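You operate a simulated robot arm through the tools that you are given. There is no shell and no other tool. Be economical: measure what you need, move in short steps, check, and stop when the job is done.

The job below is to be done with a simulated two-armed robot. You get a single attempt, and the scene is never put back.

## Task
Put the carton marked "peas" from the prep table top on the reading corner and the carton labelled "biscuits" on the sideboard top. Set down upright: carton.

Only the result counts: the job must be done as asked and must still hold three seconds after the hand-in. Knocking over, shifting, dropping, spilling or breaking anything else fails it.

## Robot
Two 7-joint arms with two-finger parallel grippers on one trunk, on a base that drives. Base frame: it is fixed to the floor where the robot stands at the start and does not move with it; the origin is under the middle of the robot, x ahead of it, y to its left, z up; the surface under the hand at the start is at about z = 860. Units: mm, degrees, N and s.
The left shoulder is at the start at [60, 143, 926], the right one opposite. With the tool pointing down near the work surface each hand reaches from about 300 to 720 mm from the robot's upright axis, wherever it stands, measured 20 degrees to its own side. Places, roughly: reading corner (20x42 cm) [-840, 1220, 440]; sideboard top [2400, 2000, 800]. Payload 1.57 kg a hand.
The tool frame of a hand sits at the grasp point between the pads (the TCP): z along the fingers, y along the line on which they close. The tips reach 30 mm beyond it. Largest opening 110 mm; finger width 24, thickness 12; the body of the gripper, 48 by 112 mm, starts 78 mm behind the TCP.
Orientation is that of the tool frame in the base frame, as a unit quaternion [x, y, z, w]. With the fingers straight down and closing along the base's y, the tool's x points along the base's -x, its y along +y and its z along -z.

## Interface
- The arms move only by the tool arm_command. It takes "left_targets", "right_targets" or both (then of equal length, played together; a hand with none holds still); each is text: rows parted by semicolons, each of 7 numbers parted by spaces: the shift along the tool's x, y, z in units of 20 mm (1.0 is 20 mm), then the turn, a rotation vector about the tool's x, y, z in units of 6 degrees (1.0 is 6 degrees), then the gripper command, from -1 (shut) to 1 (fully open), values between in proportion. In form: dx dy dz wx wy wz hand; .... A call has 1 to 12 rows; each row shifts and turns the commanded pose from where the row before left it, along the tool's axes as they then stand. A call with a number of a shift or a turn outside -1 to 1 is refused whole. Rows are played at 5 a second. More than 50 mm and 8.6 degrees between two rows, or a gripper value outside its range, and nothing of the call is played. Where a pose cannot be reached the arm comes as near as it can. A force on the tool above 40 N (or 10 N above the force at the start of the call, whichever is more), or a blocked arm, ends the call early, and 0.2 s more pass. The fingers move at their own pace (about 45 mm/s each) and stop on an object; they squeeze with about 41 N. The grip force told is the motor's: it shows also when the fingers shut on nothing. Time passes only in rows, and 0.2 s behind the last, so rows that do not move let the fingers close. It gives the time, the measured TCP pose, the force on the tool (base axes), the opening and the grip force at its end, in the units of the frame above (readings bear some noise), with the torque about the TCP (base axes, N m) and any sound that the robot's microphone picked up.
- Cameras (640 x 400 px; columns grow to the right, rows downward): "scene" is now at [44.1, -20, 1546.4]; the picture's right is [-0.21, -0.98, 0.00], its down [-0.75, 0.16, -0.64] and it looks along [0.63, -0.13, -0.77] (base axes); focal length 263 px, centre (320, 200). "left" rides on the left gripper at [70, -16, -141] in its tool frame; the picture's right is [0.23, 0.97, 0.00], its down [-0.86, 0.20, -0.48] and it looks along [-0.47, 0.11, 0.88] (tool axes); focal length 222 px, centre (320, 200). "right" rides on the right gripper at [70, 16, -141] in its tool frame; the picture's right is [-0.23, 0.97, 0.00], its down [-0.86, -0.20, -0.48] and it looks along [-0.47, -0.11, 0.88] (tool axes); focal length 222 px, centre (320, 200). There is no depth. A picture from a camera that has moved, and an enlarged one, comes with that camera's place and axes in the base frame and with its lens. The place of the scene camera against the robot may be out by one fixed shift of up to 18 mm in any direction.
- camera(camera): a new picture of that camera. No time passes.
- raise_lower(by): slides the trunk up (or, below 0, down) by that many mm; the arms and the scene camera ride with it, the base frame stays. It gives what a move gives, with no picture.
- roll_base(legs): drives the robot by 1 to 6 legs, each [ahead, left, turn to the left] in mm, mm and degrees, along the robot's own axes; the way and the turn of a leg run together, so that a leg with both is an arc; at most 1500 mm and 180 degrees a leg. The arms and the cameras ride along, it lands a little off, and it stops where it bumps. It gives what a move gives.
- turn_head(pan, tilt): turns the head with the scene camera to pan (to the left, within 86 degrees either way) and tilt (down, from -29 to 69), counted from straight ahead of the robot. It gives what a move gives.
- close_up(camera, box): a new picture of the part [left, top, right, bottom] of that camera's present view, enlarged. No time passes.
- hand_in(): hands the job in; it is judged then, once.

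Go step by step. Nothing tells you exact positions but the pictures and the camera data: compare them with the known pose of the tool, close in by small moves and look again before you grip or let go. The budget is 120 turns and 108 pictures, counting those below and the enlarged ones. Unless the task says otherwise, let go and move clear before handing in, and close with one line.

The tools are called after ">>>" as name(argument=value, ...) on one line, values as JSON. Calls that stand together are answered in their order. arm_command: Moves the arms, as the interface text tells. Its arguments: {"type":"object","properties":{"left_targets":{"type":"string"},"right_targets":{"type":"string"}},"required":[]} The other tools are called the same way: raise_lower (by) slides the trunk up or down; roll_base (legs) drives the base; turn_head (pan, tilt) turns the head that bears the scene camera; camera (camera) takes a picture; close_up (camera, box) takes an enlarged picture of a part of a camera's view; hand_in () hands the job in.

At the start:

```text
time_s: 0.0
left_ee_pos: [532.5, 225.5, 1077.6]
left_tcp_rot: [0.0, 1.0, 0.0, -0.001]
left_wrist_force: [-0.1, 0.6, -0.3]
left_moment: [0.03, 0.0, 0.01]
left_finger_gap: 110.1
left_finger_force: 0.0
right_ee_pos: [382.4, -256.9, 1098.3]
right_tcp_rot: [0.0, 1.0, 0.0, -0.001]
right_wrist_force: [0.1, -0.2, 0.4]
right_moment: [0.0, 0.02, 0.01]
right_finger_gap: 109.8
right_finger_force: 0.1
trunk travel left (down, up): [-525.0, 65.0]
robot x, y, heading: [-0.2, 0.2, -0.2]
head pan, tilt: [-12.1, 50.0]
```

scene: 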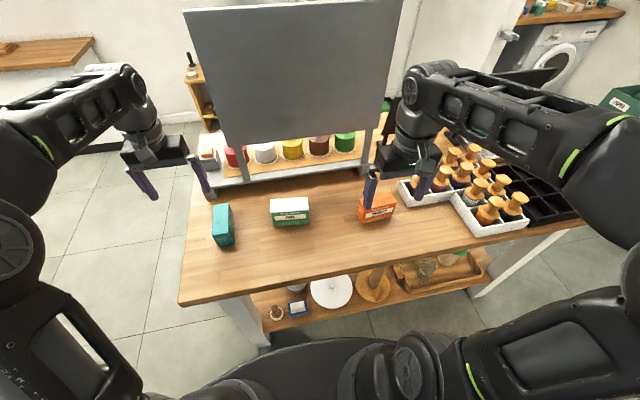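
right: 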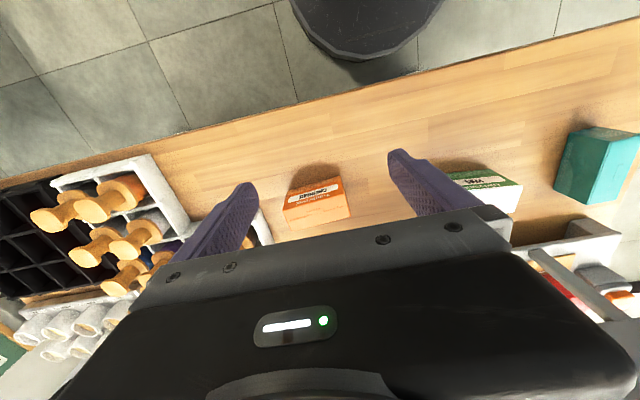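
left: 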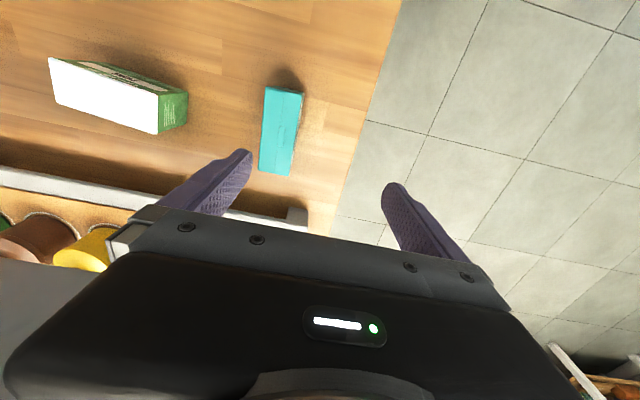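

The prep table ahead has three cartons on it: a teal one, a green and white one, and an orange one. I'll enlarge the views to read their labels.

>>> close_up(camera="scene", box=[200, 180, 300, 250])

>>> close_up(camera="scene", box=[340, 180, 420, 230])

>>> close_up(camera="right", box=[270, 110, 640, 250])

```text
5.71 times, centred on (250, 215) of scene
camera zoom: at [44.1, -20.0, 1546.4], right [-0.21, -0.98, 0.0], down [-0.75, 0.16, -0.64], along [0.63, -0.13, -0.77], focal length 1502 px, centre (720, 114)
```

zoom: 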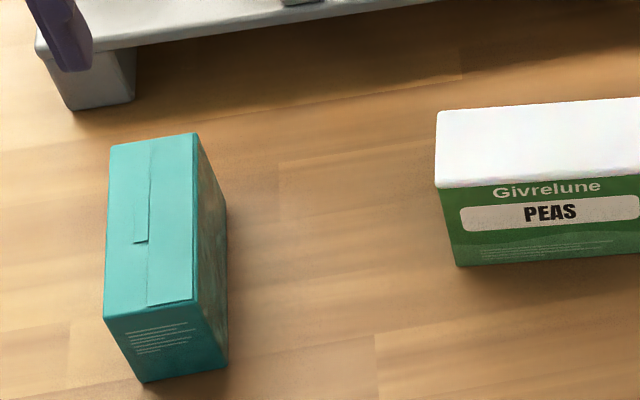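

```text
8.00 times, centred on (380, 205) of scene
camera zoom: at [44.1, -20.0, 1546.4], right [-0.21, -0.98, 0.0], down [-0.75, 0.16, -0.64], along [0.63, -0.13, -0.77], focal length 2102 px, centre (-160, 160)
```

zoom: 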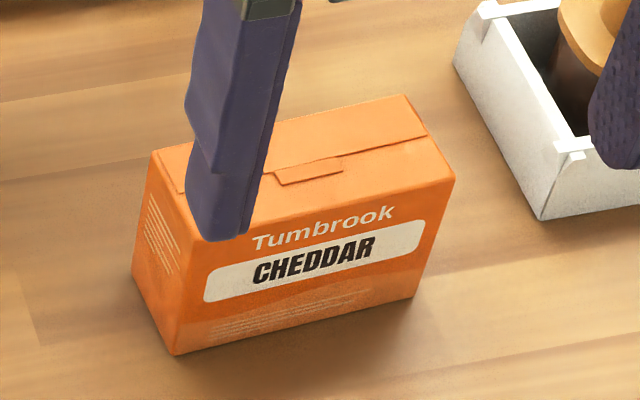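

```text
1.73 times, centred on (455, 180) of right
camera zoom: at [314.1, -241.3, 1242.1], right [0.23, 0.97, 0.0], down [0.86, -0.2, 0.48], along [0.47, -0.11, -0.88], focal length 384 px, centre (86, 235)
```

zoom: 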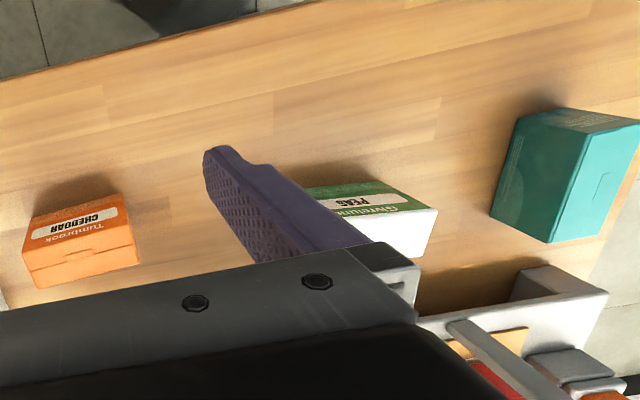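

The green and white carton is the peas and the orange one is cheddar. The teal carton's label faces away from me. I'll look around for the two destinations and any other cartons.

>>> close_up(camera="scene", box=[540, 60, 640, 140])

>>> turn_head(pan=40, tilt=20)

>>> camera(camera="scene")

>>> turn_head(pan=86, tilt=25)

>>> camera(camera="scene")

>>> turn_head(pan=-60, tilt=25)

>>> camera(camera="scene")

```text
5.00 times, centred on (590, 100) of scene
camera zoom: at [44.1, -20.0, 1546.4], right [-0.21, -0.98, 0.0], down [-0.75, 0.16, -0.64], along [0.63, -0.13, -0.77], focal length 1314 px, centre (-1030, 700)
```

zoom: 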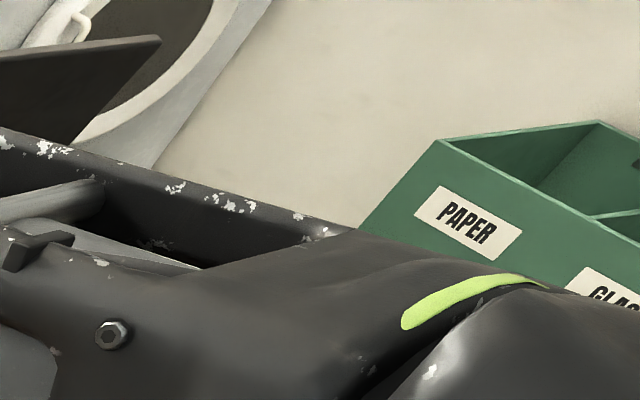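

```text
time_s: 1.2
left_ee_pos: [532.7, 225.7, 1078.0]
left_tcp_rot: [0.0, 1.0, 0.0, 0.0]
left_wrist_force: [0.0, 0.0, -0.1]
left_moment: [0.02, 0.0, -0.02]
left_finger_gap: 110.0
left_finger_force: 0.0
right_ee_pos: [382.9, -256.0, 1099.2]
right_tcp_rot: [0.0, 1.0, 0.0, 0.0]
right_wrist_force: [-0.4, -0.2, 0.0]
right_moment: [-0.03, 0.01, -0.02]
right_finger_gap: 110.0
right_finger_force: 0.0
trunk travel left (down, up): [-525.0, 65.0]
robot x, y, heading: [0.1, -0.9, 0.0]
head pan, tilt: [40.0, 20.0]
```

```text
100 pictures are left
camera scene: at [40.2, 55.9, 1592.0], right [0.64, -0.77, 0.0], down [-0.26, -0.22, -0.94], along [0.72, 0.6, -0.34], focal length 263 px, centre (320, 200)
```

scene: 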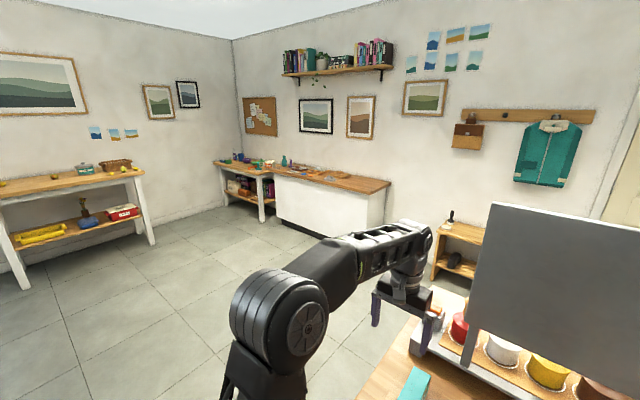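

```text
time_s: 2.3
left_ee_pos: [532.9, 225.8, 1077.0]
left_tcp_rot: [0.001, 1.0, 0.0, 0.0]
left_wrist_force: [-0.5, -0.1, -0.3]
left_moment: [0.0, 0.01, 0.02]
left_finger_gap: 110.2
left_finger_force: 0.0
right_ee_pos: [383.6, -257.4, 1099.9]
right_tcp_rot: [-0.001, 1.0, 0.0, -0.001]
right_wrist_force: [1.2, 0.2, 0.3]
right_moment: [0.02, -0.02, 0.0]
right_finger_gap: 109.9
right_finger_force: 0.0
trunk travel left (down, up): [-525.0, 65.0]
robot x, y, heading: [-2.7, -0.9, 0.1]
head pan, tilt: [85.9, 25.0]
```

```text
99 pictures are left
camera scene: at [-24.6, 88.0, 1583.9], right [1.0, -0.07, 0.0], down [-0.03, -0.42, -0.91], along [0.06, 0.9, -0.42], focal length 263 px, centre (320, 200)
```

scene: 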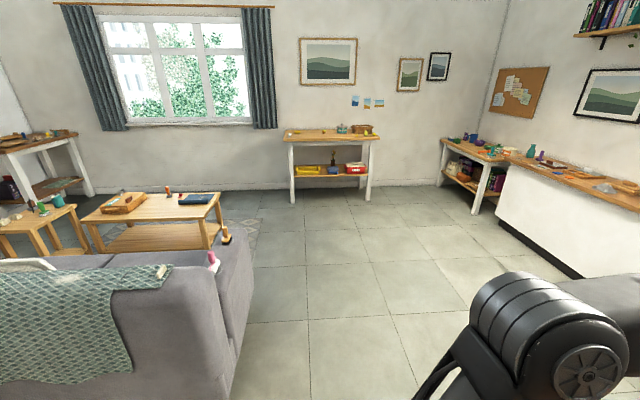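

```text
time_s: 4.6
left_ee_pos: [532.4, 226.4, 1078.6]
left_tcp_rot: [0.0, 1.0, 0.001, 0.0]
left_wrist_force: [-0.7, 0.0, -0.1]
left_moment: [0.06, 0.0, -0.05]
left_finger_gap: 109.8
left_finger_force: 0.0
right_ee_pos: [383.3, -257.1, 1099.0]
right_tcp_rot: [-0.001, 1.0, 0.0, 0.0]
right_wrist_force: [0.2, 0.2, -1.0]
right_moment: [-0.01, -0.01, 0.02]
right_finger_gap: 109.8
right_finger_force: 0.0
trunk travel left (down, up): [-525.0, 65.0]
robot x, y, heading: [-0.6, -1.8, 0.2]
head pan, tilt: [-60.0, 25.0]
```

```text
98 pictures are left
camera scene: at [14.9, -83.7, 1583.9], right [-0.87, -0.5, 0.0], down [-0.21, 0.37, -0.91], along [0.45, -0.78, -0.42], focal length 263 px, centre (320, 200)
```

scene: 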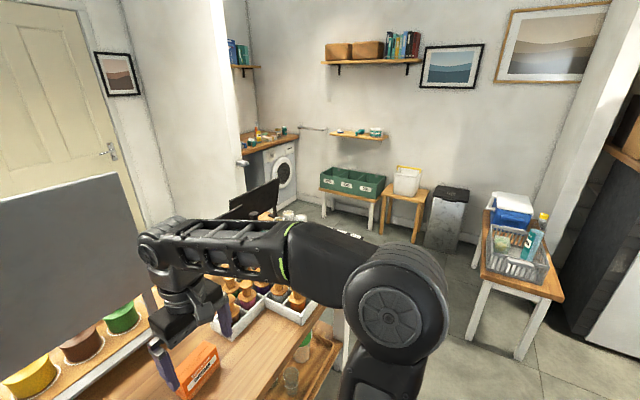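

The sideboard is the white cabinet ahead on the left, and the reading corner seems to be at the sofa behind on the left. To read the teal carton's far side, I'll shift the left hand sideways and look back at it.

>>> arm_command(left_targets="0 1 0 0 0 0 1;0 1 0 0 0 0 1;0 1 0 0 0 0 1;0 1 0 0 0 0 1;0 1 0 0 0 0 1;0 1 0 0 0 0 1;0 1 0 0 0 0 1")

>>> camera(camera="left")

>>> close_up(camera="right", box=[540, 110, 640, 220])

```text
time_s: 6.2
left_ee_pos: [533.5, 365.3, 1077.9]
left_tcp_rot: [0.0, 1.0, 0.0, 0.0]
left_wrist_force: [0.0, 0.0, 0.0]
left_moment: [-0.03, 0.01, 0.01]
left_finger_gap: 109.9
left_finger_force: 0.0
right_ee_pos: [384.0, -256.6, 1100.6]
right_tcp_rot: [0.0, 1.0, 0.0, 0.0]
right_wrist_force: [0.0, 0.9, -0.3]
right_moment: [-0.05, 0.01, -0.04]
right_finger_gap: 110.2
right_finger_force: 0.1
trunk travel left (down, up): [-525.0, 65.0]
robot x, y, heading: [-0.1, -1.9, -0.3]
head pan, tilt: [-60.0, 25.0]
```

```text
97 pictures are left
camera left: at [463.2, 348.1, 1219.2], right [-0.23, 0.97, 0.0], down [0.85, 0.2, 0.48], along [0.47, 0.11, -0.88], focal length 222 px, centre (320, 200)
```

left: 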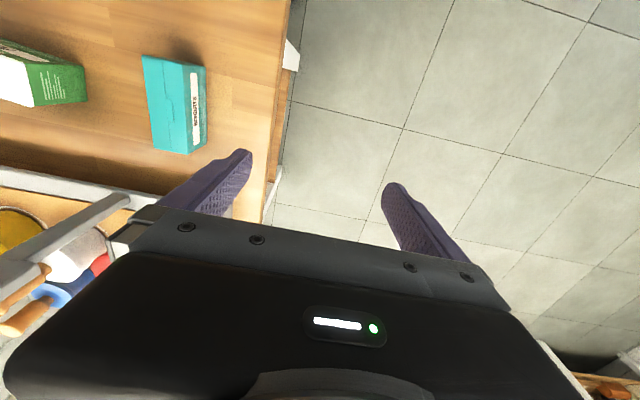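

```text
3.64 times, centred on (590, 165) of right
camera zoom: at [314.3, -241.3, 1242.1], right [0.23, 0.97, 0.0], down [0.86, -0.2, 0.48], along [0.47, -0.11, -0.88], focal length 808 px, centre (-662, 327)
```

zoom: 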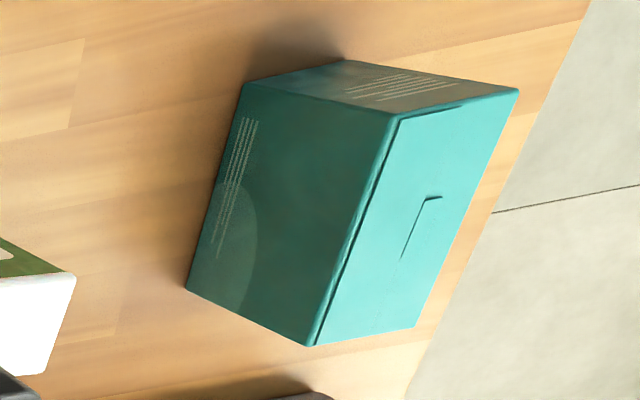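

>>> close_up(camera="left", box=[130, 45, 230, 165])

>>> turn_head(pan=0, tilt=55)

>>> camera(camera="scene")

>>> close_up(camera="scene", box=[180, 110, 360, 230])

```text
3.33 times, centred on (180, 105) of left
camera zoom: at [463.2, 348.1, 1219.2], right [-0.23, 0.97, 0.0], down [0.85, 0.2, 0.48], along [0.47, 0.11, -0.88], focal length 740 px, centre (787, 517)
```

zoom: 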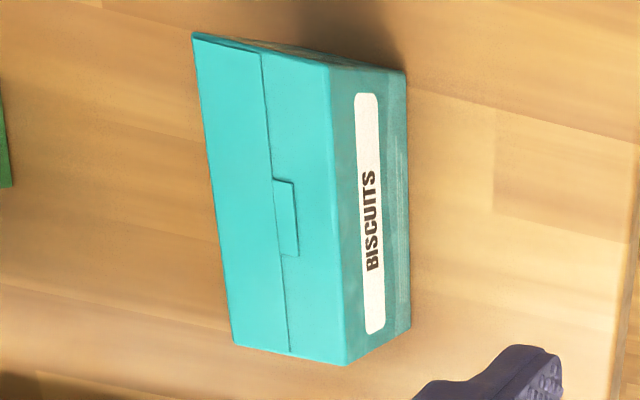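

```text
time_s: 7.5
left_ee_pos: [533.0, 364.4, 1078.4]
left_tcp_rot: [0.0, 1.0, 0.0, 0.0]
left_wrist_force: [0.3, -0.3, -0.5]
left_moment: [-0.02, 0.0, 0.01]
left_finger_gap: 110.0
left_finger_force: 0.0
right_ee_pos: [382.2, -257.0, 1100.3]
right_tcp_rot: [0.0, 1.0, 0.001, 0.0]
right_wrist_force: [0.2, -0.7, 0.0]
right_moment: [-0.01, -0.01, -0.01]
right_finger_gap: 110.1
right_finger_force: 0.1
trunk travel left (down, up): [-525.0, 65.0]
robot x, y, heading: [2.0, -5.3, -0.2]
head pan, tilt: [0.0, 55.0]
```

```text
94 pictures are left
camera scene: at [41.0, -4.0, 1540.0], right [0.0, -1.0, 0.0], down [-0.82, 0.0, -0.57], along [0.57, 0.0, -0.82], focal length 263 px, centre (320, 200)
```

scene: 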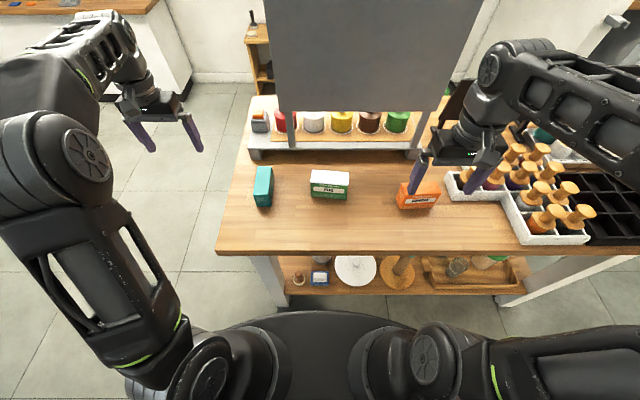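

```text
3.33 times, centred on (270, 170) of scene
camera zoom: at [41.0, -4.0, 1540.0], right [0.0, -1.0, 0.0], down [-0.82, 0.0, -0.57], along [0.57, 0.0, -0.82], focal length 876 px, centre (487, 300)
```

zoom: 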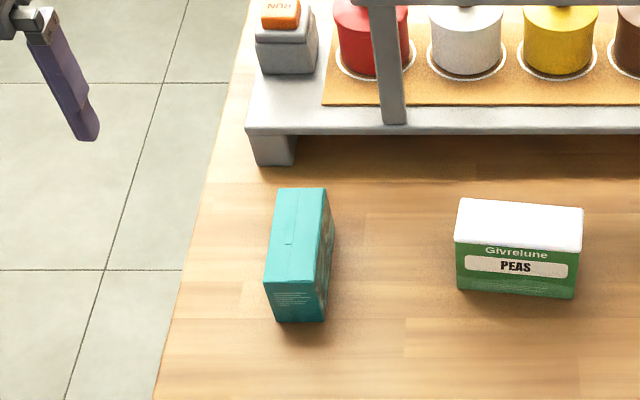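

The teal carton is the biscuits, centred near (542, 169) with its top at about z 918. The left hand goes above it while the right hand starts turning to grip the peas carton along x.

>>> arm_command(left_targets="-0.045 -0.98 0 0 0 0 1;-0.045 -0.98 0 0 0 0 1;-0.045 -0.98 0 0 0 0 1;-0.045 -0.98 0 0 0 0 1;-0.045 -0.98 0 0 0 0 1;-0.045 -0.98 0 0 0 0 1;-0.045 -0.98 0 0 0 0 1;-0.045 -0.98 0 0 0 0 1;-0.045 -0.98 0 0 0 0 1;-0.045 -0.98 0 0 0 0 1;0 0 1 0 0 0 1;0 0 1 0 0 0 1", right_targets="0 0 0 0 0 -1 1;0 0 0 0 0 -1 1;0 0 0 0 0 -1 1;0 0 0 0 0 -1 1;0 0 0 0 0 -1 1;0 0 0 0 0 -1 1;0 0 0 0 0 -1 1;0 0 0 0 0 -1 1;0 0 0 0 0 -1 1;0 0 0 0 0 -1 1;0 0 0 0 0 -1 1;0 0 0 0 0 -1 1")

>>> camera(camera="left")

>>> camera(camera="scene")

```text
time_s: 10.1
left_ee_pos: [541.6, 168.9, 1038.5]
left_tcp_rot: [0.0, 1.0, 0.0, 0.0]
left_wrist_force: [-1.2, -0.1, -0.7]
left_moment: [0.01, -0.01, -0.03]
left_finger_gap: 110.0
left_finger_force: 0.0
right_ee_pos: [382.9, -257.0, 1098.2]
right_tcp_rot: [-0.589, 0.808, 0.0, 0.001]
right_wrist_force: [-1.1, 0.1, 0.1]
right_moment: [-0.02, 0.01, 0.0]
right_finger_gap: 110.0
right_finger_force: 0.0
trunk travel left (down, up): [-525.0, 65.0]
robot x, y, heading: [-0.3, 1.6, -0.2]
head pan, tilt: [0.0, 55.0]
```

```text
92 pictures are left
camera left: at [472.5, 151.8, 1179.9], right [-0.23, 0.97, 0.0], down [0.85, 0.2, 0.48], along [0.47, 0.11, -0.88], focal length 222 px, centre (320, 200)
```

left: 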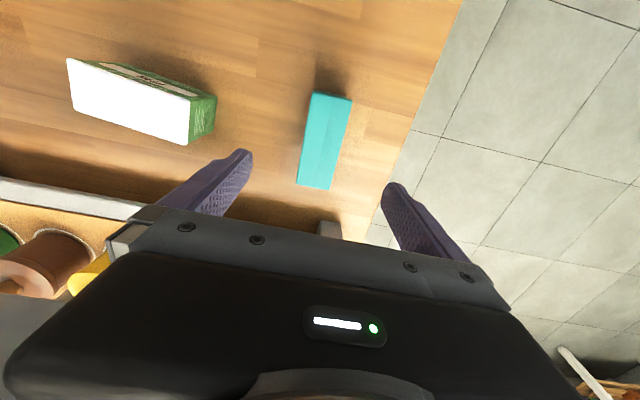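

```text
91 pictures are left
camera scene: at [41.1, -4.1, 1539.9], right [0.0, -1.0, 0.0], down [-0.82, 0.0, -0.57], along [0.57, 0.0, -0.82], focal length 263 px, centre (320, 200)
```

scene: 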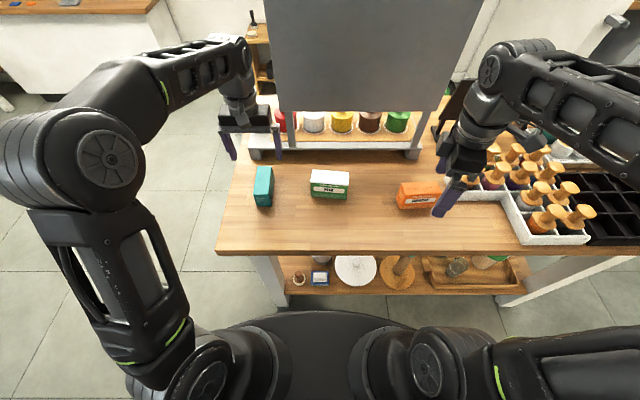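

The biscuits carton sits between the left fingers, so I'll lower the left hand to grip height and finish turning the right hand.

>>> arm_command(left_targets="0.03 0.02 1 0 0 0 1;0.03 0.02 1 0 0 0 1;0.03 0.02 1 0 0 0 1;0.03 0.02 1 0 0 0 1;0.03 0.02 1 0 0 0 1;0 0 1 0 0 0 1;0 0 1 0 0 0 1", right_targets="0 0 0 0 0 -1 1;0 0 0 0 0 -1 1;0 0 0 0 0 -1 1;0 0 0 0 0 0 1;0 0 0 0 0 0 1;0 0 0 0 0 0 1;0 0 0 0 0 0 1")

>>> camera(camera="left")

>>> camera(camera="right")

```text
time_s: 11.7
left_ee_pos: [539.6, 171.8, 897.3]
left_tcp_rot: [0.0, 1.0, 0.0, 0.0]
left_wrist_force: [0.2, 0.1, -0.2]
left_moment: [0.02, 0.0, -0.02]
left_finger_gap: 109.8
left_finger_force: 0.0
right_ee_pos: [383.5, -256.2, 1099.6]
right_tcp_rot: [0.707, -0.707, 0.0, -0.001]
right_wrist_force: [-0.5, -0.8, 0.0]
right_moment: [0.01, -0.03, 0.02]
right_finger_gap: 110.1
right_finger_force: 0.1
trunk travel left (down, up): [-525.0, 65.0]
robot x, y, heading: [2.2, -1.2, 0.0]
head pan, tilt: [0.0, 55.0]
```

```text
90 pictures are left
camera left: at [468.9, 154.5, 1038.2], right [-0.23, 0.97, 0.0], down [0.86, 0.2, 0.48], along [0.47, 0.11, -0.88], focal length 222 px, centre (320, 200)
```

left: 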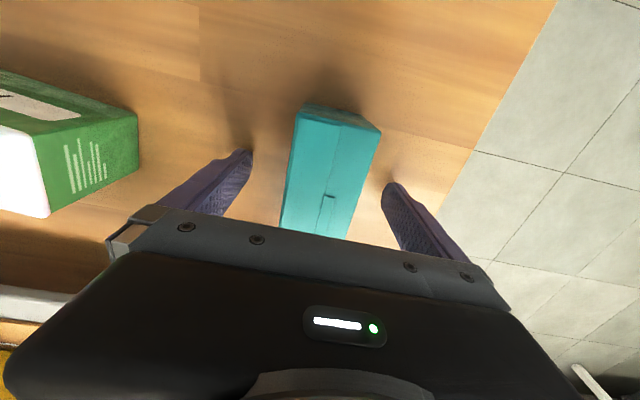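

```text
89 pictures are left
camera right: at [367.9, -327.6, 1242.1], right [-0.97, 0.23, 0.0], down [0.2, 0.85, 0.48], along [0.11, 0.47, -0.88], focal length 222 px, centre (320, 200)
```

right: 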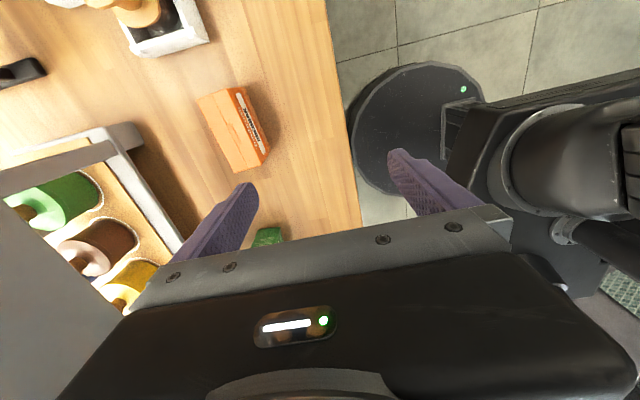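

The left fingers straddle the biscuits carton. I'll close them while the right hand moves sideways to line up with the peas.

>>> arm_command(left_targets="0 0 0 0 0 0 -1;0 0 0 0 0 0 -1;0 0 0 0 0 0 -1;0 0 0 0 0 0 -1;0 0 0 0 0 0 -1;0 0 0 0 0 0 -1;0 0 -0.5 0 0 0 -1;0 0 -1 0 0 0 -1;0 0 -1 0 0 0 -1;0 0 -1 0 0 0 -1;0 0 -1 0 0 0 -1;0 0 -1 0 0 0 -1", right_targets="-0.9 0 0 0 0 0 1;-0.9 0 0 0 0 0 1;-0.9 0 0 0 0 0 1;-0.9 0 0 0 0 0 1;-0.9 0 0 0 0 0 1;-0.9 0 0 0 0 0 1;-0.9 0 0 0 0 0 1;-0.9 0 0 0 0 0 1;-0.9 0 0 0 0 0 1;-0.9 0 0 0 0 0 1;-0.9 0 0 0 0 0 1;-0.9 0 0 0 0 0 1")

>>> camera(camera="left")

>>> camera(camera="right")

```text
time_s: 14.3
left_ee_pos: [537.3, 173.4, 1007.7]
left_tcp_rot: [0.0, 1.0, 0.001, 0.0]
left_wrist_force: [0.0, 0.6, -1.0]
left_moment: [0.02, -0.01, -0.04]
left_finger_gap: 44.5
left_finger_force: 40.9
right_ee_pos: [384.0, -40.1, 1100.2]
right_tcp_rot: [-0.707, 0.707, 0.001, 0.001]
right_wrist_force: [-0.5, 0.4, -0.2]
right_moment: [-0.04, 0.02, 0.04]
right_finger_gap: 110.1
right_finger_force: 0.0
trunk travel left (down, up): [-525.0, 65.0]
robot x, y, heading: [-3.4, -1.2, -0.2]
head pan, tilt: [0.0, 55.0]
```

```text
88 pictures are left
camera left: at [467.6, 155.7, 1150.2], right [-0.23, 0.97, 0.0], down [0.86, 0.2, 0.48], along [0.47, 0.11, -0.88], focal length 222 px, centre (320, 200)
```

left: 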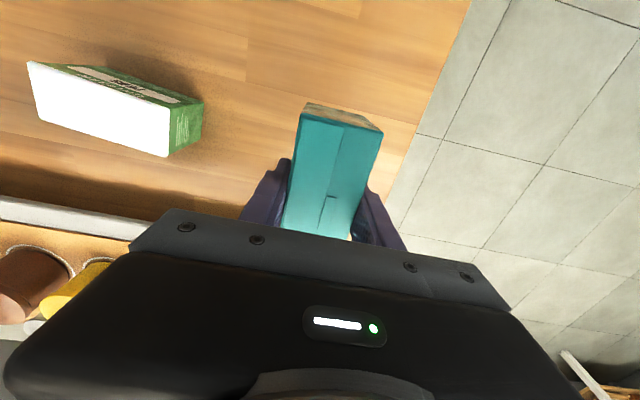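

```text
87 pictures are left
camera right: at [369.0, -110.7, 1242.2], right [-0.97, 0.23, 0.0], down [0.2, 0.85, 0.48], along [0.11, 0.47, -0.88], focal length 222 px, centre (320, 200)
```

right: 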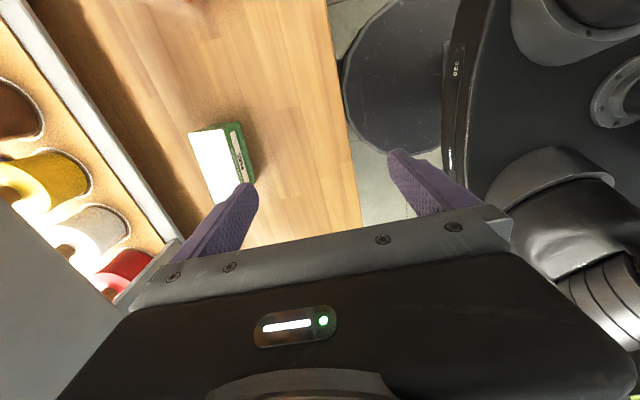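

The biscuits carton is held securely. Now I'll bring the right hand above the peas carton, near (548, -32) with about 3 degrees of yaw, and move the left hand clear.

>>> arm_command(left_targets="0 0.5 -0.5 0 0 0 -1;0 0.5 -0.5 0 0 0 -1;0 0.5 -0.5 0 0 0 -1;0 0.5 -0.5 0 0 0 -1;0 0.5 -0.5 0 0 0 -1;0 0.5 -0.5 0 0 0 -1;0 0.5 -0.5 0 0 0 -1;0 0.5 -0.5 0 0 0 -1;0 0.5 -0.5 0 0 0 -1;0 0.5 -0.5 0 0 0 -1", right_targets="-0.04 -0.82 0 0 0 0 1;-0.04 -0.82 0 0 0 0 1;-0.04 -0.82 0 0 0 0 1;-0.04 -0.82 0 0 0 0 1;-0.04 -0.82 0 0 0 0 1;-0.04 -0.82 0 0 0 0 1;-0.04 -0.82 0 0 0 0 1;-0.04 -0.82 0 0 0 0 1;-0.04 -0.82 0 0 0 0 1;-0.04 -0.82 0 0 0 0.58 1")

>>> camera(camera="right")

>>> camera(camera="scene")

```text
time_s: 16.5
left_ee_pos: [539.0, 250.9, 1087.9]
left_tcp_rot: [0.0, 1.0, 0.0, 0.0]
left_wrist_force: [-0.7, -0.8, -1.9]
left_moment: [0.02, -0.04, 0.01]
left_finger_gap: 44.4
left_finger_force: 40.9
left hand out of reach, approached as far as the arm can: row 9, 10
right_ee_pos: [491.3, -35.5, 1100.7]
right_tcp_rot: [0.707, -0.707, -0.001, -0.002]
right_wrist_force: [0.4, -0.7, -0.5]
right_moment: [0.04, 0.0, 0.02]
right_finger_gap: 110.0
right_finger_force: 0.0
right hand out of reach, approached as far as the arm can: row 7, 8, 9, 10
trunk travel left (down, up): [-525.0, 65.0]
robot x, y, heading: [-1.0, 2.0, 0.1]
head pan, tilt: [0.0, 55.0]
```

```text
86 pictures are left
camera right: at [474.6, -106.3, 1242.0], right [-0.97, 0.23, 0.0], down [0.2, 0.85, 0.48], along [0.11, 0.47, -0.88], focal length 222 px, centre (320, 200)
```

right: 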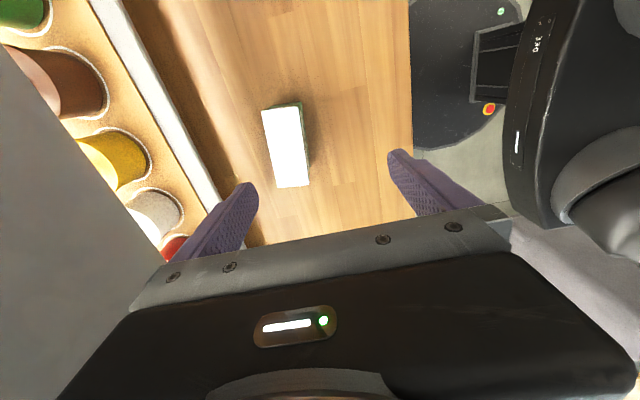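

```text
85 pictures are left
camera scene: at [41.1, -4.2, 1539.9], right [0.0, -1.0, 0.0], down [-0.82, 0.0, -0.57], along [0.57, 0.0, -0.82], focal length 263 px, centre (320, 200)
```

scene: 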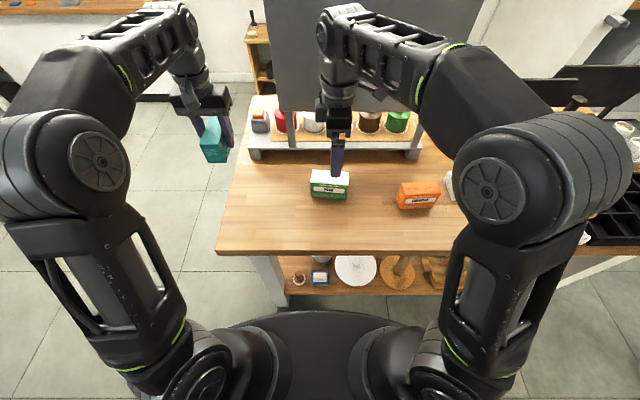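

The right hand ran out of reach at this height, but it reaches further lower down. I'll descend clear of the carton and then move forward.

>>> arm_command(right_targets="0 0 1 0 0 0 1;0 0 1 0 0 0 1;0 0 1 0 0 0 1;0 0 1 0 0 0 1;0 0 0.7 0 0 0 1;0 0 0 0 0 0 1")

```text
time_s: 17.9
left_ee_pos: [539.1, 252.4, 1088.1]
left_tcp_rot: [0.0, 1.0, -0.001, 0.001]
left_wrist_force: [-0.2, -0.6, -2.5]
left_moment: [0.02, 0.01, -0.01]
left_finger_gap: 44.5
left_finger_force: 41.0
right_ee_pos: [489.3, -36.1, 1004.8]
right_tcp_rot: [-0.707, 0.707, -0.001, 0.0]
right_wrist_force: [-0.3, 0.1, 0.6]
right_moment: [0.05, -0.02, 0.02]
right_finger_gap: 109.9
right_finger_force: 0.1
trunk travel left (down, up): [-525.0, 65.0]
robot x, y, heading: [2.2, -1.7, 0.1]
head pan, tilt: [0.0, 55.0]
```

>>> arm_command(right_targets="0 -0.85 0 0 0 0.4 1;0 -0.85 0 0 0 0.4 1;0 -0.85 0 0 0 0 1;0 0 0 0 0 0 1")

>>> camera(camera="right")

```text
time_s: 18.9
left_ee_pos: [539.1, 251.6, 1088.6]
left_tcp_rot: [0.0, 1.0, 0.0, 0.001]
left_wrist_force: [-0.4, 0.2, -2.3]
left_moment: [0.02, -0.02, -0.03]
left_finger_gap: 44.3
left_finger_force: 41.2
right_ee_pos: [540.0, -37.4, 1005.7]
right_tcp_rot: [-0.677, 0.736, 0.0, 0.001]
right_wrist_force: [-0.1, -0.1, -0.3]
right_moment: [0.01, 0.03, 0.02]
right_finger_gap: 110.1
right_finger_force: 0.1
trunk travel left (down, up): [-525.0, 65.0]
robot x, y, heading: [0.1, 1.2, 0.0]
head pan, tilt: [0.0, 55.0]
```

```text
84 pictures are left
camera right: at [518.6, -107.2, 1147.9], right [-0.95, 0.31, 0.0], down [0.27, 0.83, 0.48], along [0.15, 0.46, -0.88], focal length 222 px, centre (320, 200)
```

right: 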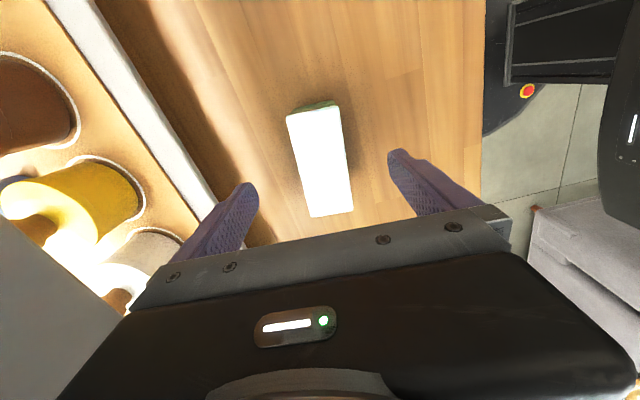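

The fingers are aligned with the peas carton and centred over it. I'll descend to grip height and close, lifting only after a check.

>>> arm_command(right_targets="0 0 1 0 0 0 1;0 0 1 0 0 0 1;0 0 1 0 0 0 1;0 0 1 0 0 0 1;0 0 1 0 0 0 1;0 0 0.2 0 0 0 1;0 0 0 0 0 0 -1;0 0 0 0 0 0 -1;0 0 0 0 0 0 -1;0 0 0 0 0 0 -1;0 0 0 0 0 0 -1")

>>> camera(camera="right")

```text
time_s: 21.3
left_ee_pos: [539.3, 252.1, 1088.3]
left_tcp_rot: [0.001, 1.0, 0.0, 0.001]
left_wrist_force: [0.8, -0.3, -1.5]
left_moment: [0.03, 0.01, -0.02]
left_finger_gap: 44.7
left_finger_force: 41.0
right_ee_pos: [539.8, -37.4, 902.0]
right_tcp_rot: [-0.677, 0.736, -0.001, 0.001]
right_wrist_force: [-1.0, 0.6, -0.2]
right_moment: [-0.08, 0.1, -0.03]
right_finger_gap: 48.3
right_finger_force: 25.9
trunk travel left (down, up): [-525.0, 65.0]
robot x, y, heading: [3.3, -0.3, -0.0]
head pan, tilt: [0.0, 55.0]
```

```text
83 pictures are left
camera right: at [518.4, -106.4, 1043.6], right [-0.95, 0.31, 0.0], down [0.27, 0.83, 0.48], along [0.15, 0.46, -0.88], focal length 222 px, centre (320, 200)
```

right: 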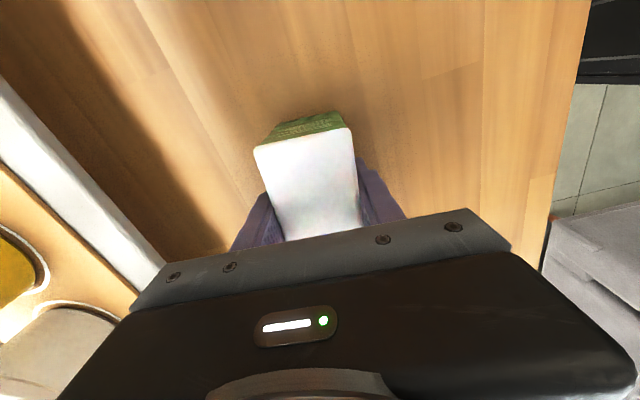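

Both cartons are gripped. I'll lift the peas, draw the hands in, and look around for a driving route.

>>> arm_command(right_targets="0 0 -0.3 0 0 0 -1;0 0 -0.8 0 0 0 -1;0 0 -1 0 0 0 -1;0 0 -1 0 0 0 -1;0 0 -1 0 0 0 -1;0 0 -1 0 0 0 -1;0 0.9 -0.6 0 0 0 -1;0 0.9 -0.6 0 0 0 -1;0 0.9 -0.6 0 0 0 -1;0 0.9 -0.6 0 0 0 -1;0 0.9 0 0 0 0 -1;0 0.9 0 0 0 0 -1", left_targets="0 0 0 0 0 0 -1;0.5 0 0 0 0 0 -1;0.5 0 0 0 0 0 -1;0.5 0 0 0 0 0 -1;0.5 0 0 0 0 0 -1;0.5 0 0 0 0 0 -1;0.5 0 0 0 0 0 -1;0.5 0 0 0 0 0 -1;0.5 0 0 0 0 0 -1;0.5 0 0 0 0 0 -1;0.5 0 0 0 0 0 -1;0.5 0 0 0 0 0 -1")

>>> camera(camera="right")

>>> camera(camera="scene")

>>> turn_head(pan=86, tilt=50)

>>> camera(camera="scene")

```text
time_s: 23.9
left_ee_pos: [427.0, 253.3, 1088.0]
left_tcp_rot: [0.0, 1.0, 0.0, 0.0]
left_wrist_force: [-0.2, -0.5, -0.9]
left_moment: [0.0, 0.0, 0.0]
left_finger_gap: 44.6
left_finger_force: 41.2
right_ee_pos: [431.2, -27.3, 1052.1]
right_tcp_rot: [-0.677, 0.736, 0.0, 0.001]
right_wrist_force: [0.6, -0.8, -2.7]
right_moment: [-0.02, 0.0, 0.0]
right_finger_gap: 47.9
right_finger_force: 41.0
trunk travel left (down, up): [-525.0, 65.0]
robot x, y, heading: [-0.7, -0.2, -0.0]
head pan, tilt: [0.0, 55.0]
```

```text
82 pictures are left
camera right: at [409.0, -96.7, 1194.1], right [-0.95, 0.31, 0.0], down [0.27, 0.84, 0.48], along [0.15, 0.46, -0.88], focal length 222 px, centre (320, 200)
```

right: 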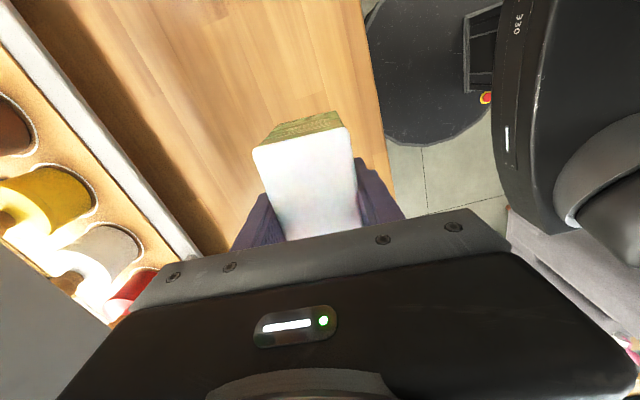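

```text
81 pictures are left
camera scene: at [40.4, -3.8, 1539.9], right [0.0, -1.0, 0.0], down [-0.82, 0.0, -0.57], along [0.57, 0.0, -0.82], focal length 263 px, centre (320, 200)
```

scene: 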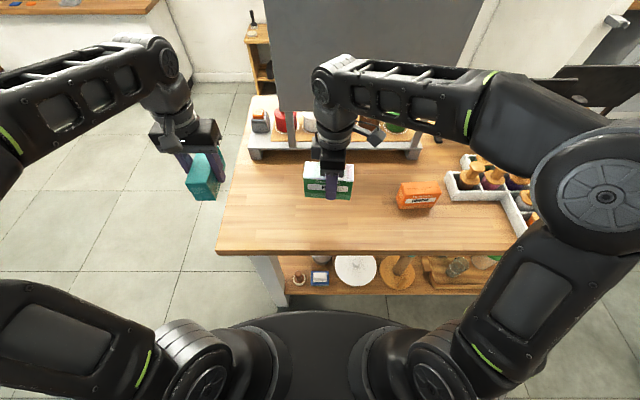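

```text
time_s: 25.5
left_ee_pos: [428.6, 251.8, 1087.1]
left_tcp_rot: [0.0, 1.0, -0.001, 0.0]
left_wrist_force: [-0.7, -0.8, -1.8]
left_moment: [0.0, 0.0, 0.02]
left_finger_gap: 44.5
left_finger_force: 40.5
right_ee_pos: [431.7, -27.4, 1052.0]
right_tcp_rot: [-0.676, 0.737, -0.001, 0.0]
right_wrist_force: [-0.6, -0.4, -2.7]
right_moment: [-0.03, -0.01, -0.03]
right_finger_gap: 47.6
right_finger_force: 41.2
trunk travel left (down, up): [-525.0, 65.0]
robot x, y, heading: [2.3, -1.7, 0.0]
head pan, tilt: [85.9, 50.0]
```

```text
80 pictures are left
camera scene: at [-25.4, 73.0, 1546.4], right [1.0, -0.07, 0.0], down [-0.05, -0.76, -0.64], along [0.05, 0.64, -0.77], focal length 263 px, centre (320, 200)
```

scene: 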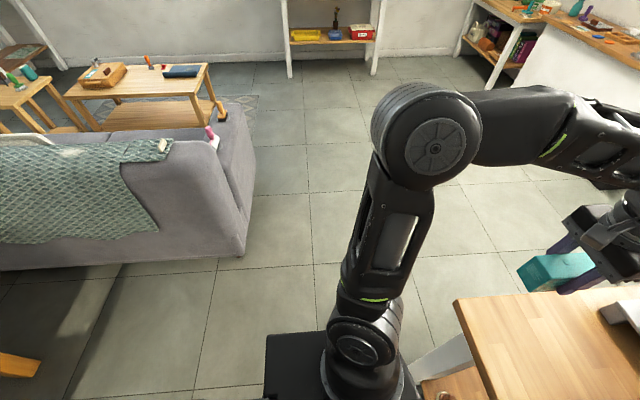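

The sofa stands behind on the left with its right side near x -470, and the floor to my left is open. I'll strafe left about 1.2 m to see the seat side.

>>> roll_base(legs=[[0, 1200, 0]])

>>> turn_head(pan=86, tilt=30)

>>> camera(camera="scene")

```text
time_s: 31.5
left_ee_pos: [411.1, 1440.6, 1087.3]
left_tcp_rot: [-0.01, 1.0, 0.0, -0.001]
left_wrist_force: [0.0, 0.5, -1.2]
left_moment: [0.01, 0.0, 0.04]
left_finger_gap: 44.7
left_finger_force: 40.9
right_ee_pos: [419.8, 1162.0, 1051.3]
right_tcp_rot: [-0.684, 0.729, 0.0, 0.001]
right_wrist_force: [0.3, 0.6, -2.3]
right_moment: [-0.04, 0.0, 0.01]
right_finger_gap: 47.6
right_finger_force: 40.3
trunk travel left (down, up): [-525.0, 65.0]
robot x, y, heading: [-13.7, 1176.2, 1.4]
head pan, tilt: [85.9, 50.0]
```

```text
time_s: 32.4
left_ee_pos: [411.1, 1440.7, 1086.9]
left_tcp_rot: [-0.01, 1.0, 0.0, 0.001]
left_wrist_force: [1.4, 1.5, -2.1]
left_moment: [0.0, 0.01, -0.03]
left_finger_gap: 44.6
left_finger_force: 40.6
right_ee_pos: [420.4, 1160.4, 1051.0]
right_tcp_rot: [-0.684, 0.729, 0.0, 0.0]
right_wrist_force: [-0.2, -0.3, -3.6]
right_moment: [0.0, 0.0, 0.03]
right_finger_gap: 47.7
right_finger_force: 41.6
trunk travel left (down, up): [-525.0, 65.0]
robot x, y, heading: [-13.3, 1178.7, 1.2]
head pan, tilt: [85.9, 30.0]
```

```text
79 pictures are left
camera scene: at [-38.5, 1265.4, 1575.9], right [1.0, -0.05, 0.0], down [-0.03, -0.5, -0.87], along [0.04, 0.86, -0.5], focal length 263 px, centre (320, 200)
```

scene: 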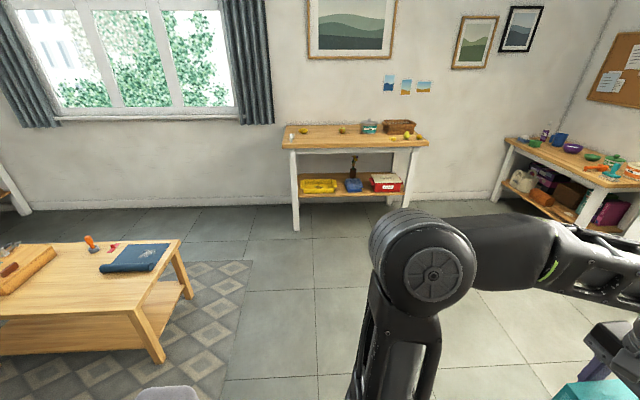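

I need to see the seat, so I'll turn left in place.

>>> roll_base(legs=[[0, 0, 120]])

>>> turn_head(pan=45, tilt=40)

>>> camera(camera="scene")

```text
time_s: 37.7
left_ee_pos: [-441.7, 1428.6, 1086.5]
left_tcp_rot: [0.864, -0.504, 0.0, 0.0]
left_wrist_force: [0.9, -1.2, -1.5]
left_moment: [-0.03, -0.02, 0.03]
left_finger_gap: 44.7
left_finger_force: 40.8
right_ee_pos: [-200.9, 1569.6, 1052.4]
right_tcp_rot: [0.977, 0.212, 0.001, 0.0]
right_wrist_force: [-0.3, -0.1, -3.7]
right_moment: [0.02, -0.02, 0.0]
right_finger_gap: 47.6
right_finger_force: 41.4
trunk travel left (down, up): [-525.0, 65.0]
robot x, y, heading: [-12.7, 1178.2, 119.4]
head pan, tilt: [85.9, 30.0]
```

```text
time_s: 38.8
left_ee_pos: [-442.7, 1428.3, 1086.4]
left_tcp_rot: [0.863, -0.505, 0.001, 0.0]
left_wrist_force: [-0.5, -0.4, -1.7]
left_moment: [0.01, -0.01, -0.02]
left_finger_gap: 44.9
left_finger_force: 41.5
right_ee_pos: [-201.0, 1570.2, 1051.5]
right_tcp_rot: [0.977, 0.212, 0.0, 0.0]
right_wrist_force: [-0.8, -0.1, -2.9]
right_moment: [0.01, -0.03, -0.02]
right_finger_gap: 47.9
right_finger_force: 41.5
trunk travel left (down, up): [-525.0, 65.0]
robot x, y, heading: [-11.5, 1179.2, 119.1]
head pan, tilt: [45.0, 40.0]
```

```text
78 pictures are left
camera scene: at [-81.0, 1172.6, 1560.6], right [0.27, 0.96, 0.0], down [0.62, -0.17, -0.77], along [-0.74, 0.21, -0.64], focal length 263 px, centre (320, 200)
```

scene: 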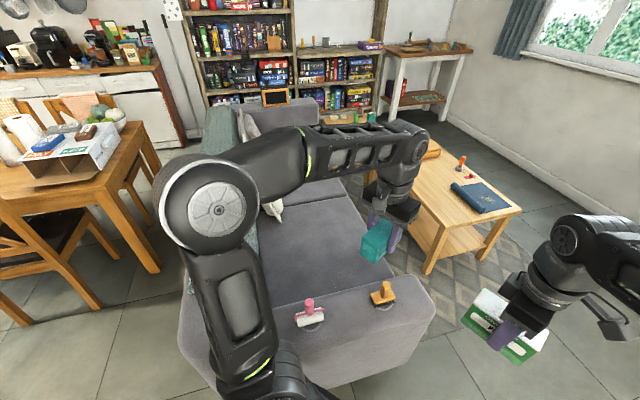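

The seat is now visible beyond a sofa arm that has a pink item and an orange item on it. The best approach looks to be over that arm, so I'll face the sofa squarely and look again.

>>> roll_base(legs=[[0, 0, 60.7]])

>>> turn_head(pan=0, tilt=40)

>>> camera(camera="scene")

>>> camera(camera="left")

>>> camera(camera="right")

```text
time_s: 41.9
left_ee_pos: [-433.7, 916.5, 1086.2]
left_tcp_rot: [1.0, 0.014, 0.0, 0.001]
left_wrist_force: [0.0, 0.2, -2.7]
left_moment: [-0.02, -0.02, 0.02]
left_finger_gap: 44.6
left_finger_force: 40.9
right_ee_pos: [-444.1, 1196.0, 1050.4]
right_tcp_rot: [0.728, 0.685, -0.001, 0.0]
right_wrist_force: [-0.1, 0.0, -3.3]
right_moment: [0.02, 0.01, 0.01]
right_finger_gap: 47.8
right_finger_force: 41.4
trunk travel left (down, up): [-525.0, 65.0]
robot x, y, heading: [-14.2, 1177.0, -178.5]
head pan, tilt: [45.0, 40.0]
```

```text
time_s: 43.0
left_ee_pos: [-434.3, 915.3, 1086.8]
left_tcp_rot: [1.0, 0.013, 0.0, -0.001]
left_wrist_force: [-0.4, 0.5, -1.4]
left_moment: [-0.01, 0.0, -0.02]
left_finger_gap: 44.7
left_finger_force: 41.1
right_ee_pos: [-444.2, 1196.2, 1051.4]
right_tcp_rot: [0.728, 0.686, 0.0, 0.0]
right_wrist_force: [0.3, 0.1, -3.1]
right_moment: [-0.01, -0.01, 0.02]
right_finger_gap: 47.7
right_finger_force: 40.8
trunk travel left (down, up): [-525.0, 65.0]
robot x, y, heading: [-12.8, 1180.8, -178.5]
head pan, tilt: [0.0, 40.0]
```

```text
77 pictures are left
camera scene: at [-69.0, 1173.9, 1560.6], right [-0.03, 1.0, 0.0], down [0.64, 0.02, -0.77], along [-0.77, -0.02, -0.64], focal length 263 px, centre (320, 200)
```

scene: 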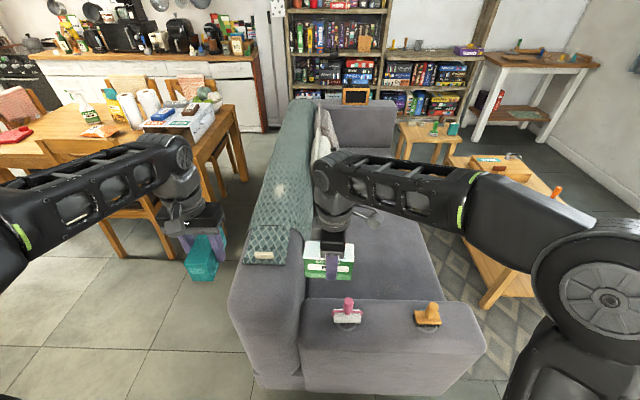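

```text
76 pictures are left
camera left: at [-364.8, 933.2, 1228.6], right [0.25, -0.97, 0.0], down [-0.85, -0.22, 0.48], along [-0.46, -0.12, -0.88], focal length 222 px, centre (320, 200)
```

left: 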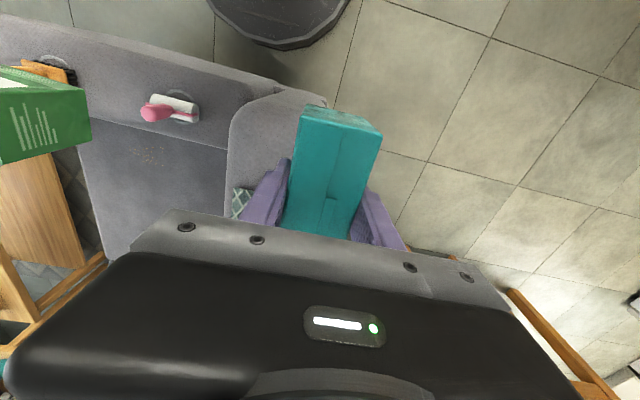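

```text
75 pictures are left
camera right: at [-423.3, 1264.0, 1193.8], right [0.96, -0.28, 0.0], down [-0.25, -0.84, 0.48], along [-0.14, -0.46, -0.88], focal length 222 px, centre (320, 200)
```

right: 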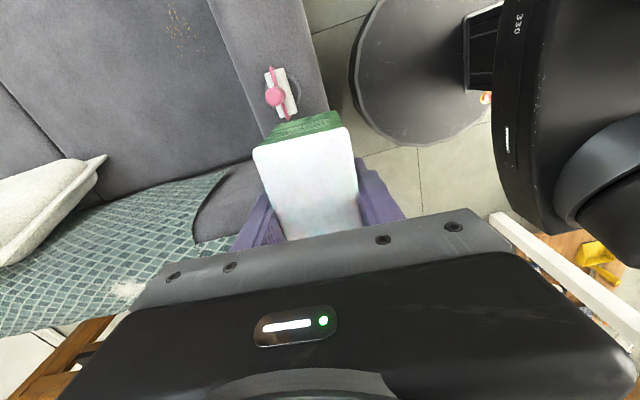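

The geometry is clear: sofa arm top about z 590, seat at 440, the back's front face near y 1100, and the zone roughly x -1050 to -630, y 1120 to 1320. I'll move closer and shift the left hand outward, clear of the sofa back.

>>> roll_base(legs=[[95, 55, -1.5]])

>>> arm_command(left_targets="0.4 1 0 0 0 0 -1;0.4 1 0 0 0 0 -1;0.4 1 0 0 0 0 -1;0.4 1 0 0 0 0 -1")

>>> camera(camera="scene")

>>> camera(camera="right")

```text
time_s: 44.2
left_ee_pos: [-534.8, 871.2, 1086.8]
left_tcp_rot: [1.0, 0.0, 0.001, 0.0]
left_wrist_force: [-0.4, -0.3, -1.8]
left_moment: [-0.01, -0.04, 0.0]
left_finger_gap: 44.6
left_finger_force: 41.0
right_ee_pos: [-538.4, 1149.7, 1051.7]
right_tcp_rot: [0.736, 0.677, 0.0, 0.0]
right_wrist_force: [-0.4, -0.1, -3.1]
right_moment: [0.05, -0.05, 0.0]
right_finger_gap: 47.4
right_finger_force: 40.7
trunk travel left (down, up): [-525.0, 65.0]
robot x, y, heading: [-107.2, 1123.9, 179.8]
head pan, tilt: [0.0, 40.0]
```

```text
time_s: 45.2
left_ee_pos: [-501.7, 790.8, 1087.1]
left_tcp_rot: [1.0, -0.001, 0.0, 0.0]
left_wrist_force: [-0.2, 0.0, -1.4]
left_moment: [-0.03, -0.01, -0.03]
left_finger_gap: 44.7
left_finger_force: 41.3
right_ee_pos: [-537.1, 1151.8, 1050.6]
right_tcp_rot: [0.736, 0.677, 0.0, -0.001]
right_wrist_force: [0.4, -0.7, -3.0]
right_moment: [0.04, 0.0, 0.01]
right_finger_gap: 47.6
right_finger_force: 40.9
trunk travel left (down, up): [-525.0, 65.0]
robot x, y, heading: [-105.6, 1127.3, 179.8]
head pan, tilt: [0.0, 40.0]
```

```text
74 pictures are left
camera scene: at [-162.5, 1118.9, 1560.6], right [0.0, 1.0, 0.0], down [0.64, 0.0, -0.77], along [-0.77, 0.0, -0.64], focal length 263 px, centre (320, 200)
```

scene: 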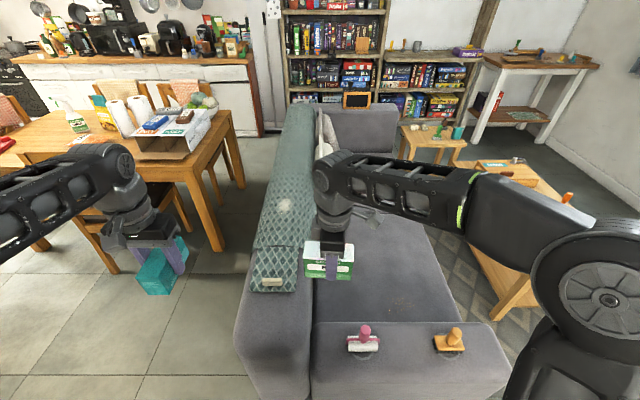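

```text
73 pictures are left
camera right: at [-514.5, 1218.1, 1193.8], right [0.95, -0.31, 0.0], down [-0.27, -0.84, 0.48], along [-0.15, -0.46, -0.88], focal length 222 px, centre (320, 200)
```

right: 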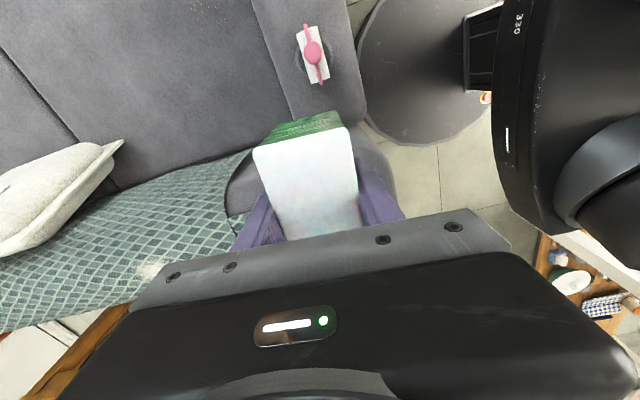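

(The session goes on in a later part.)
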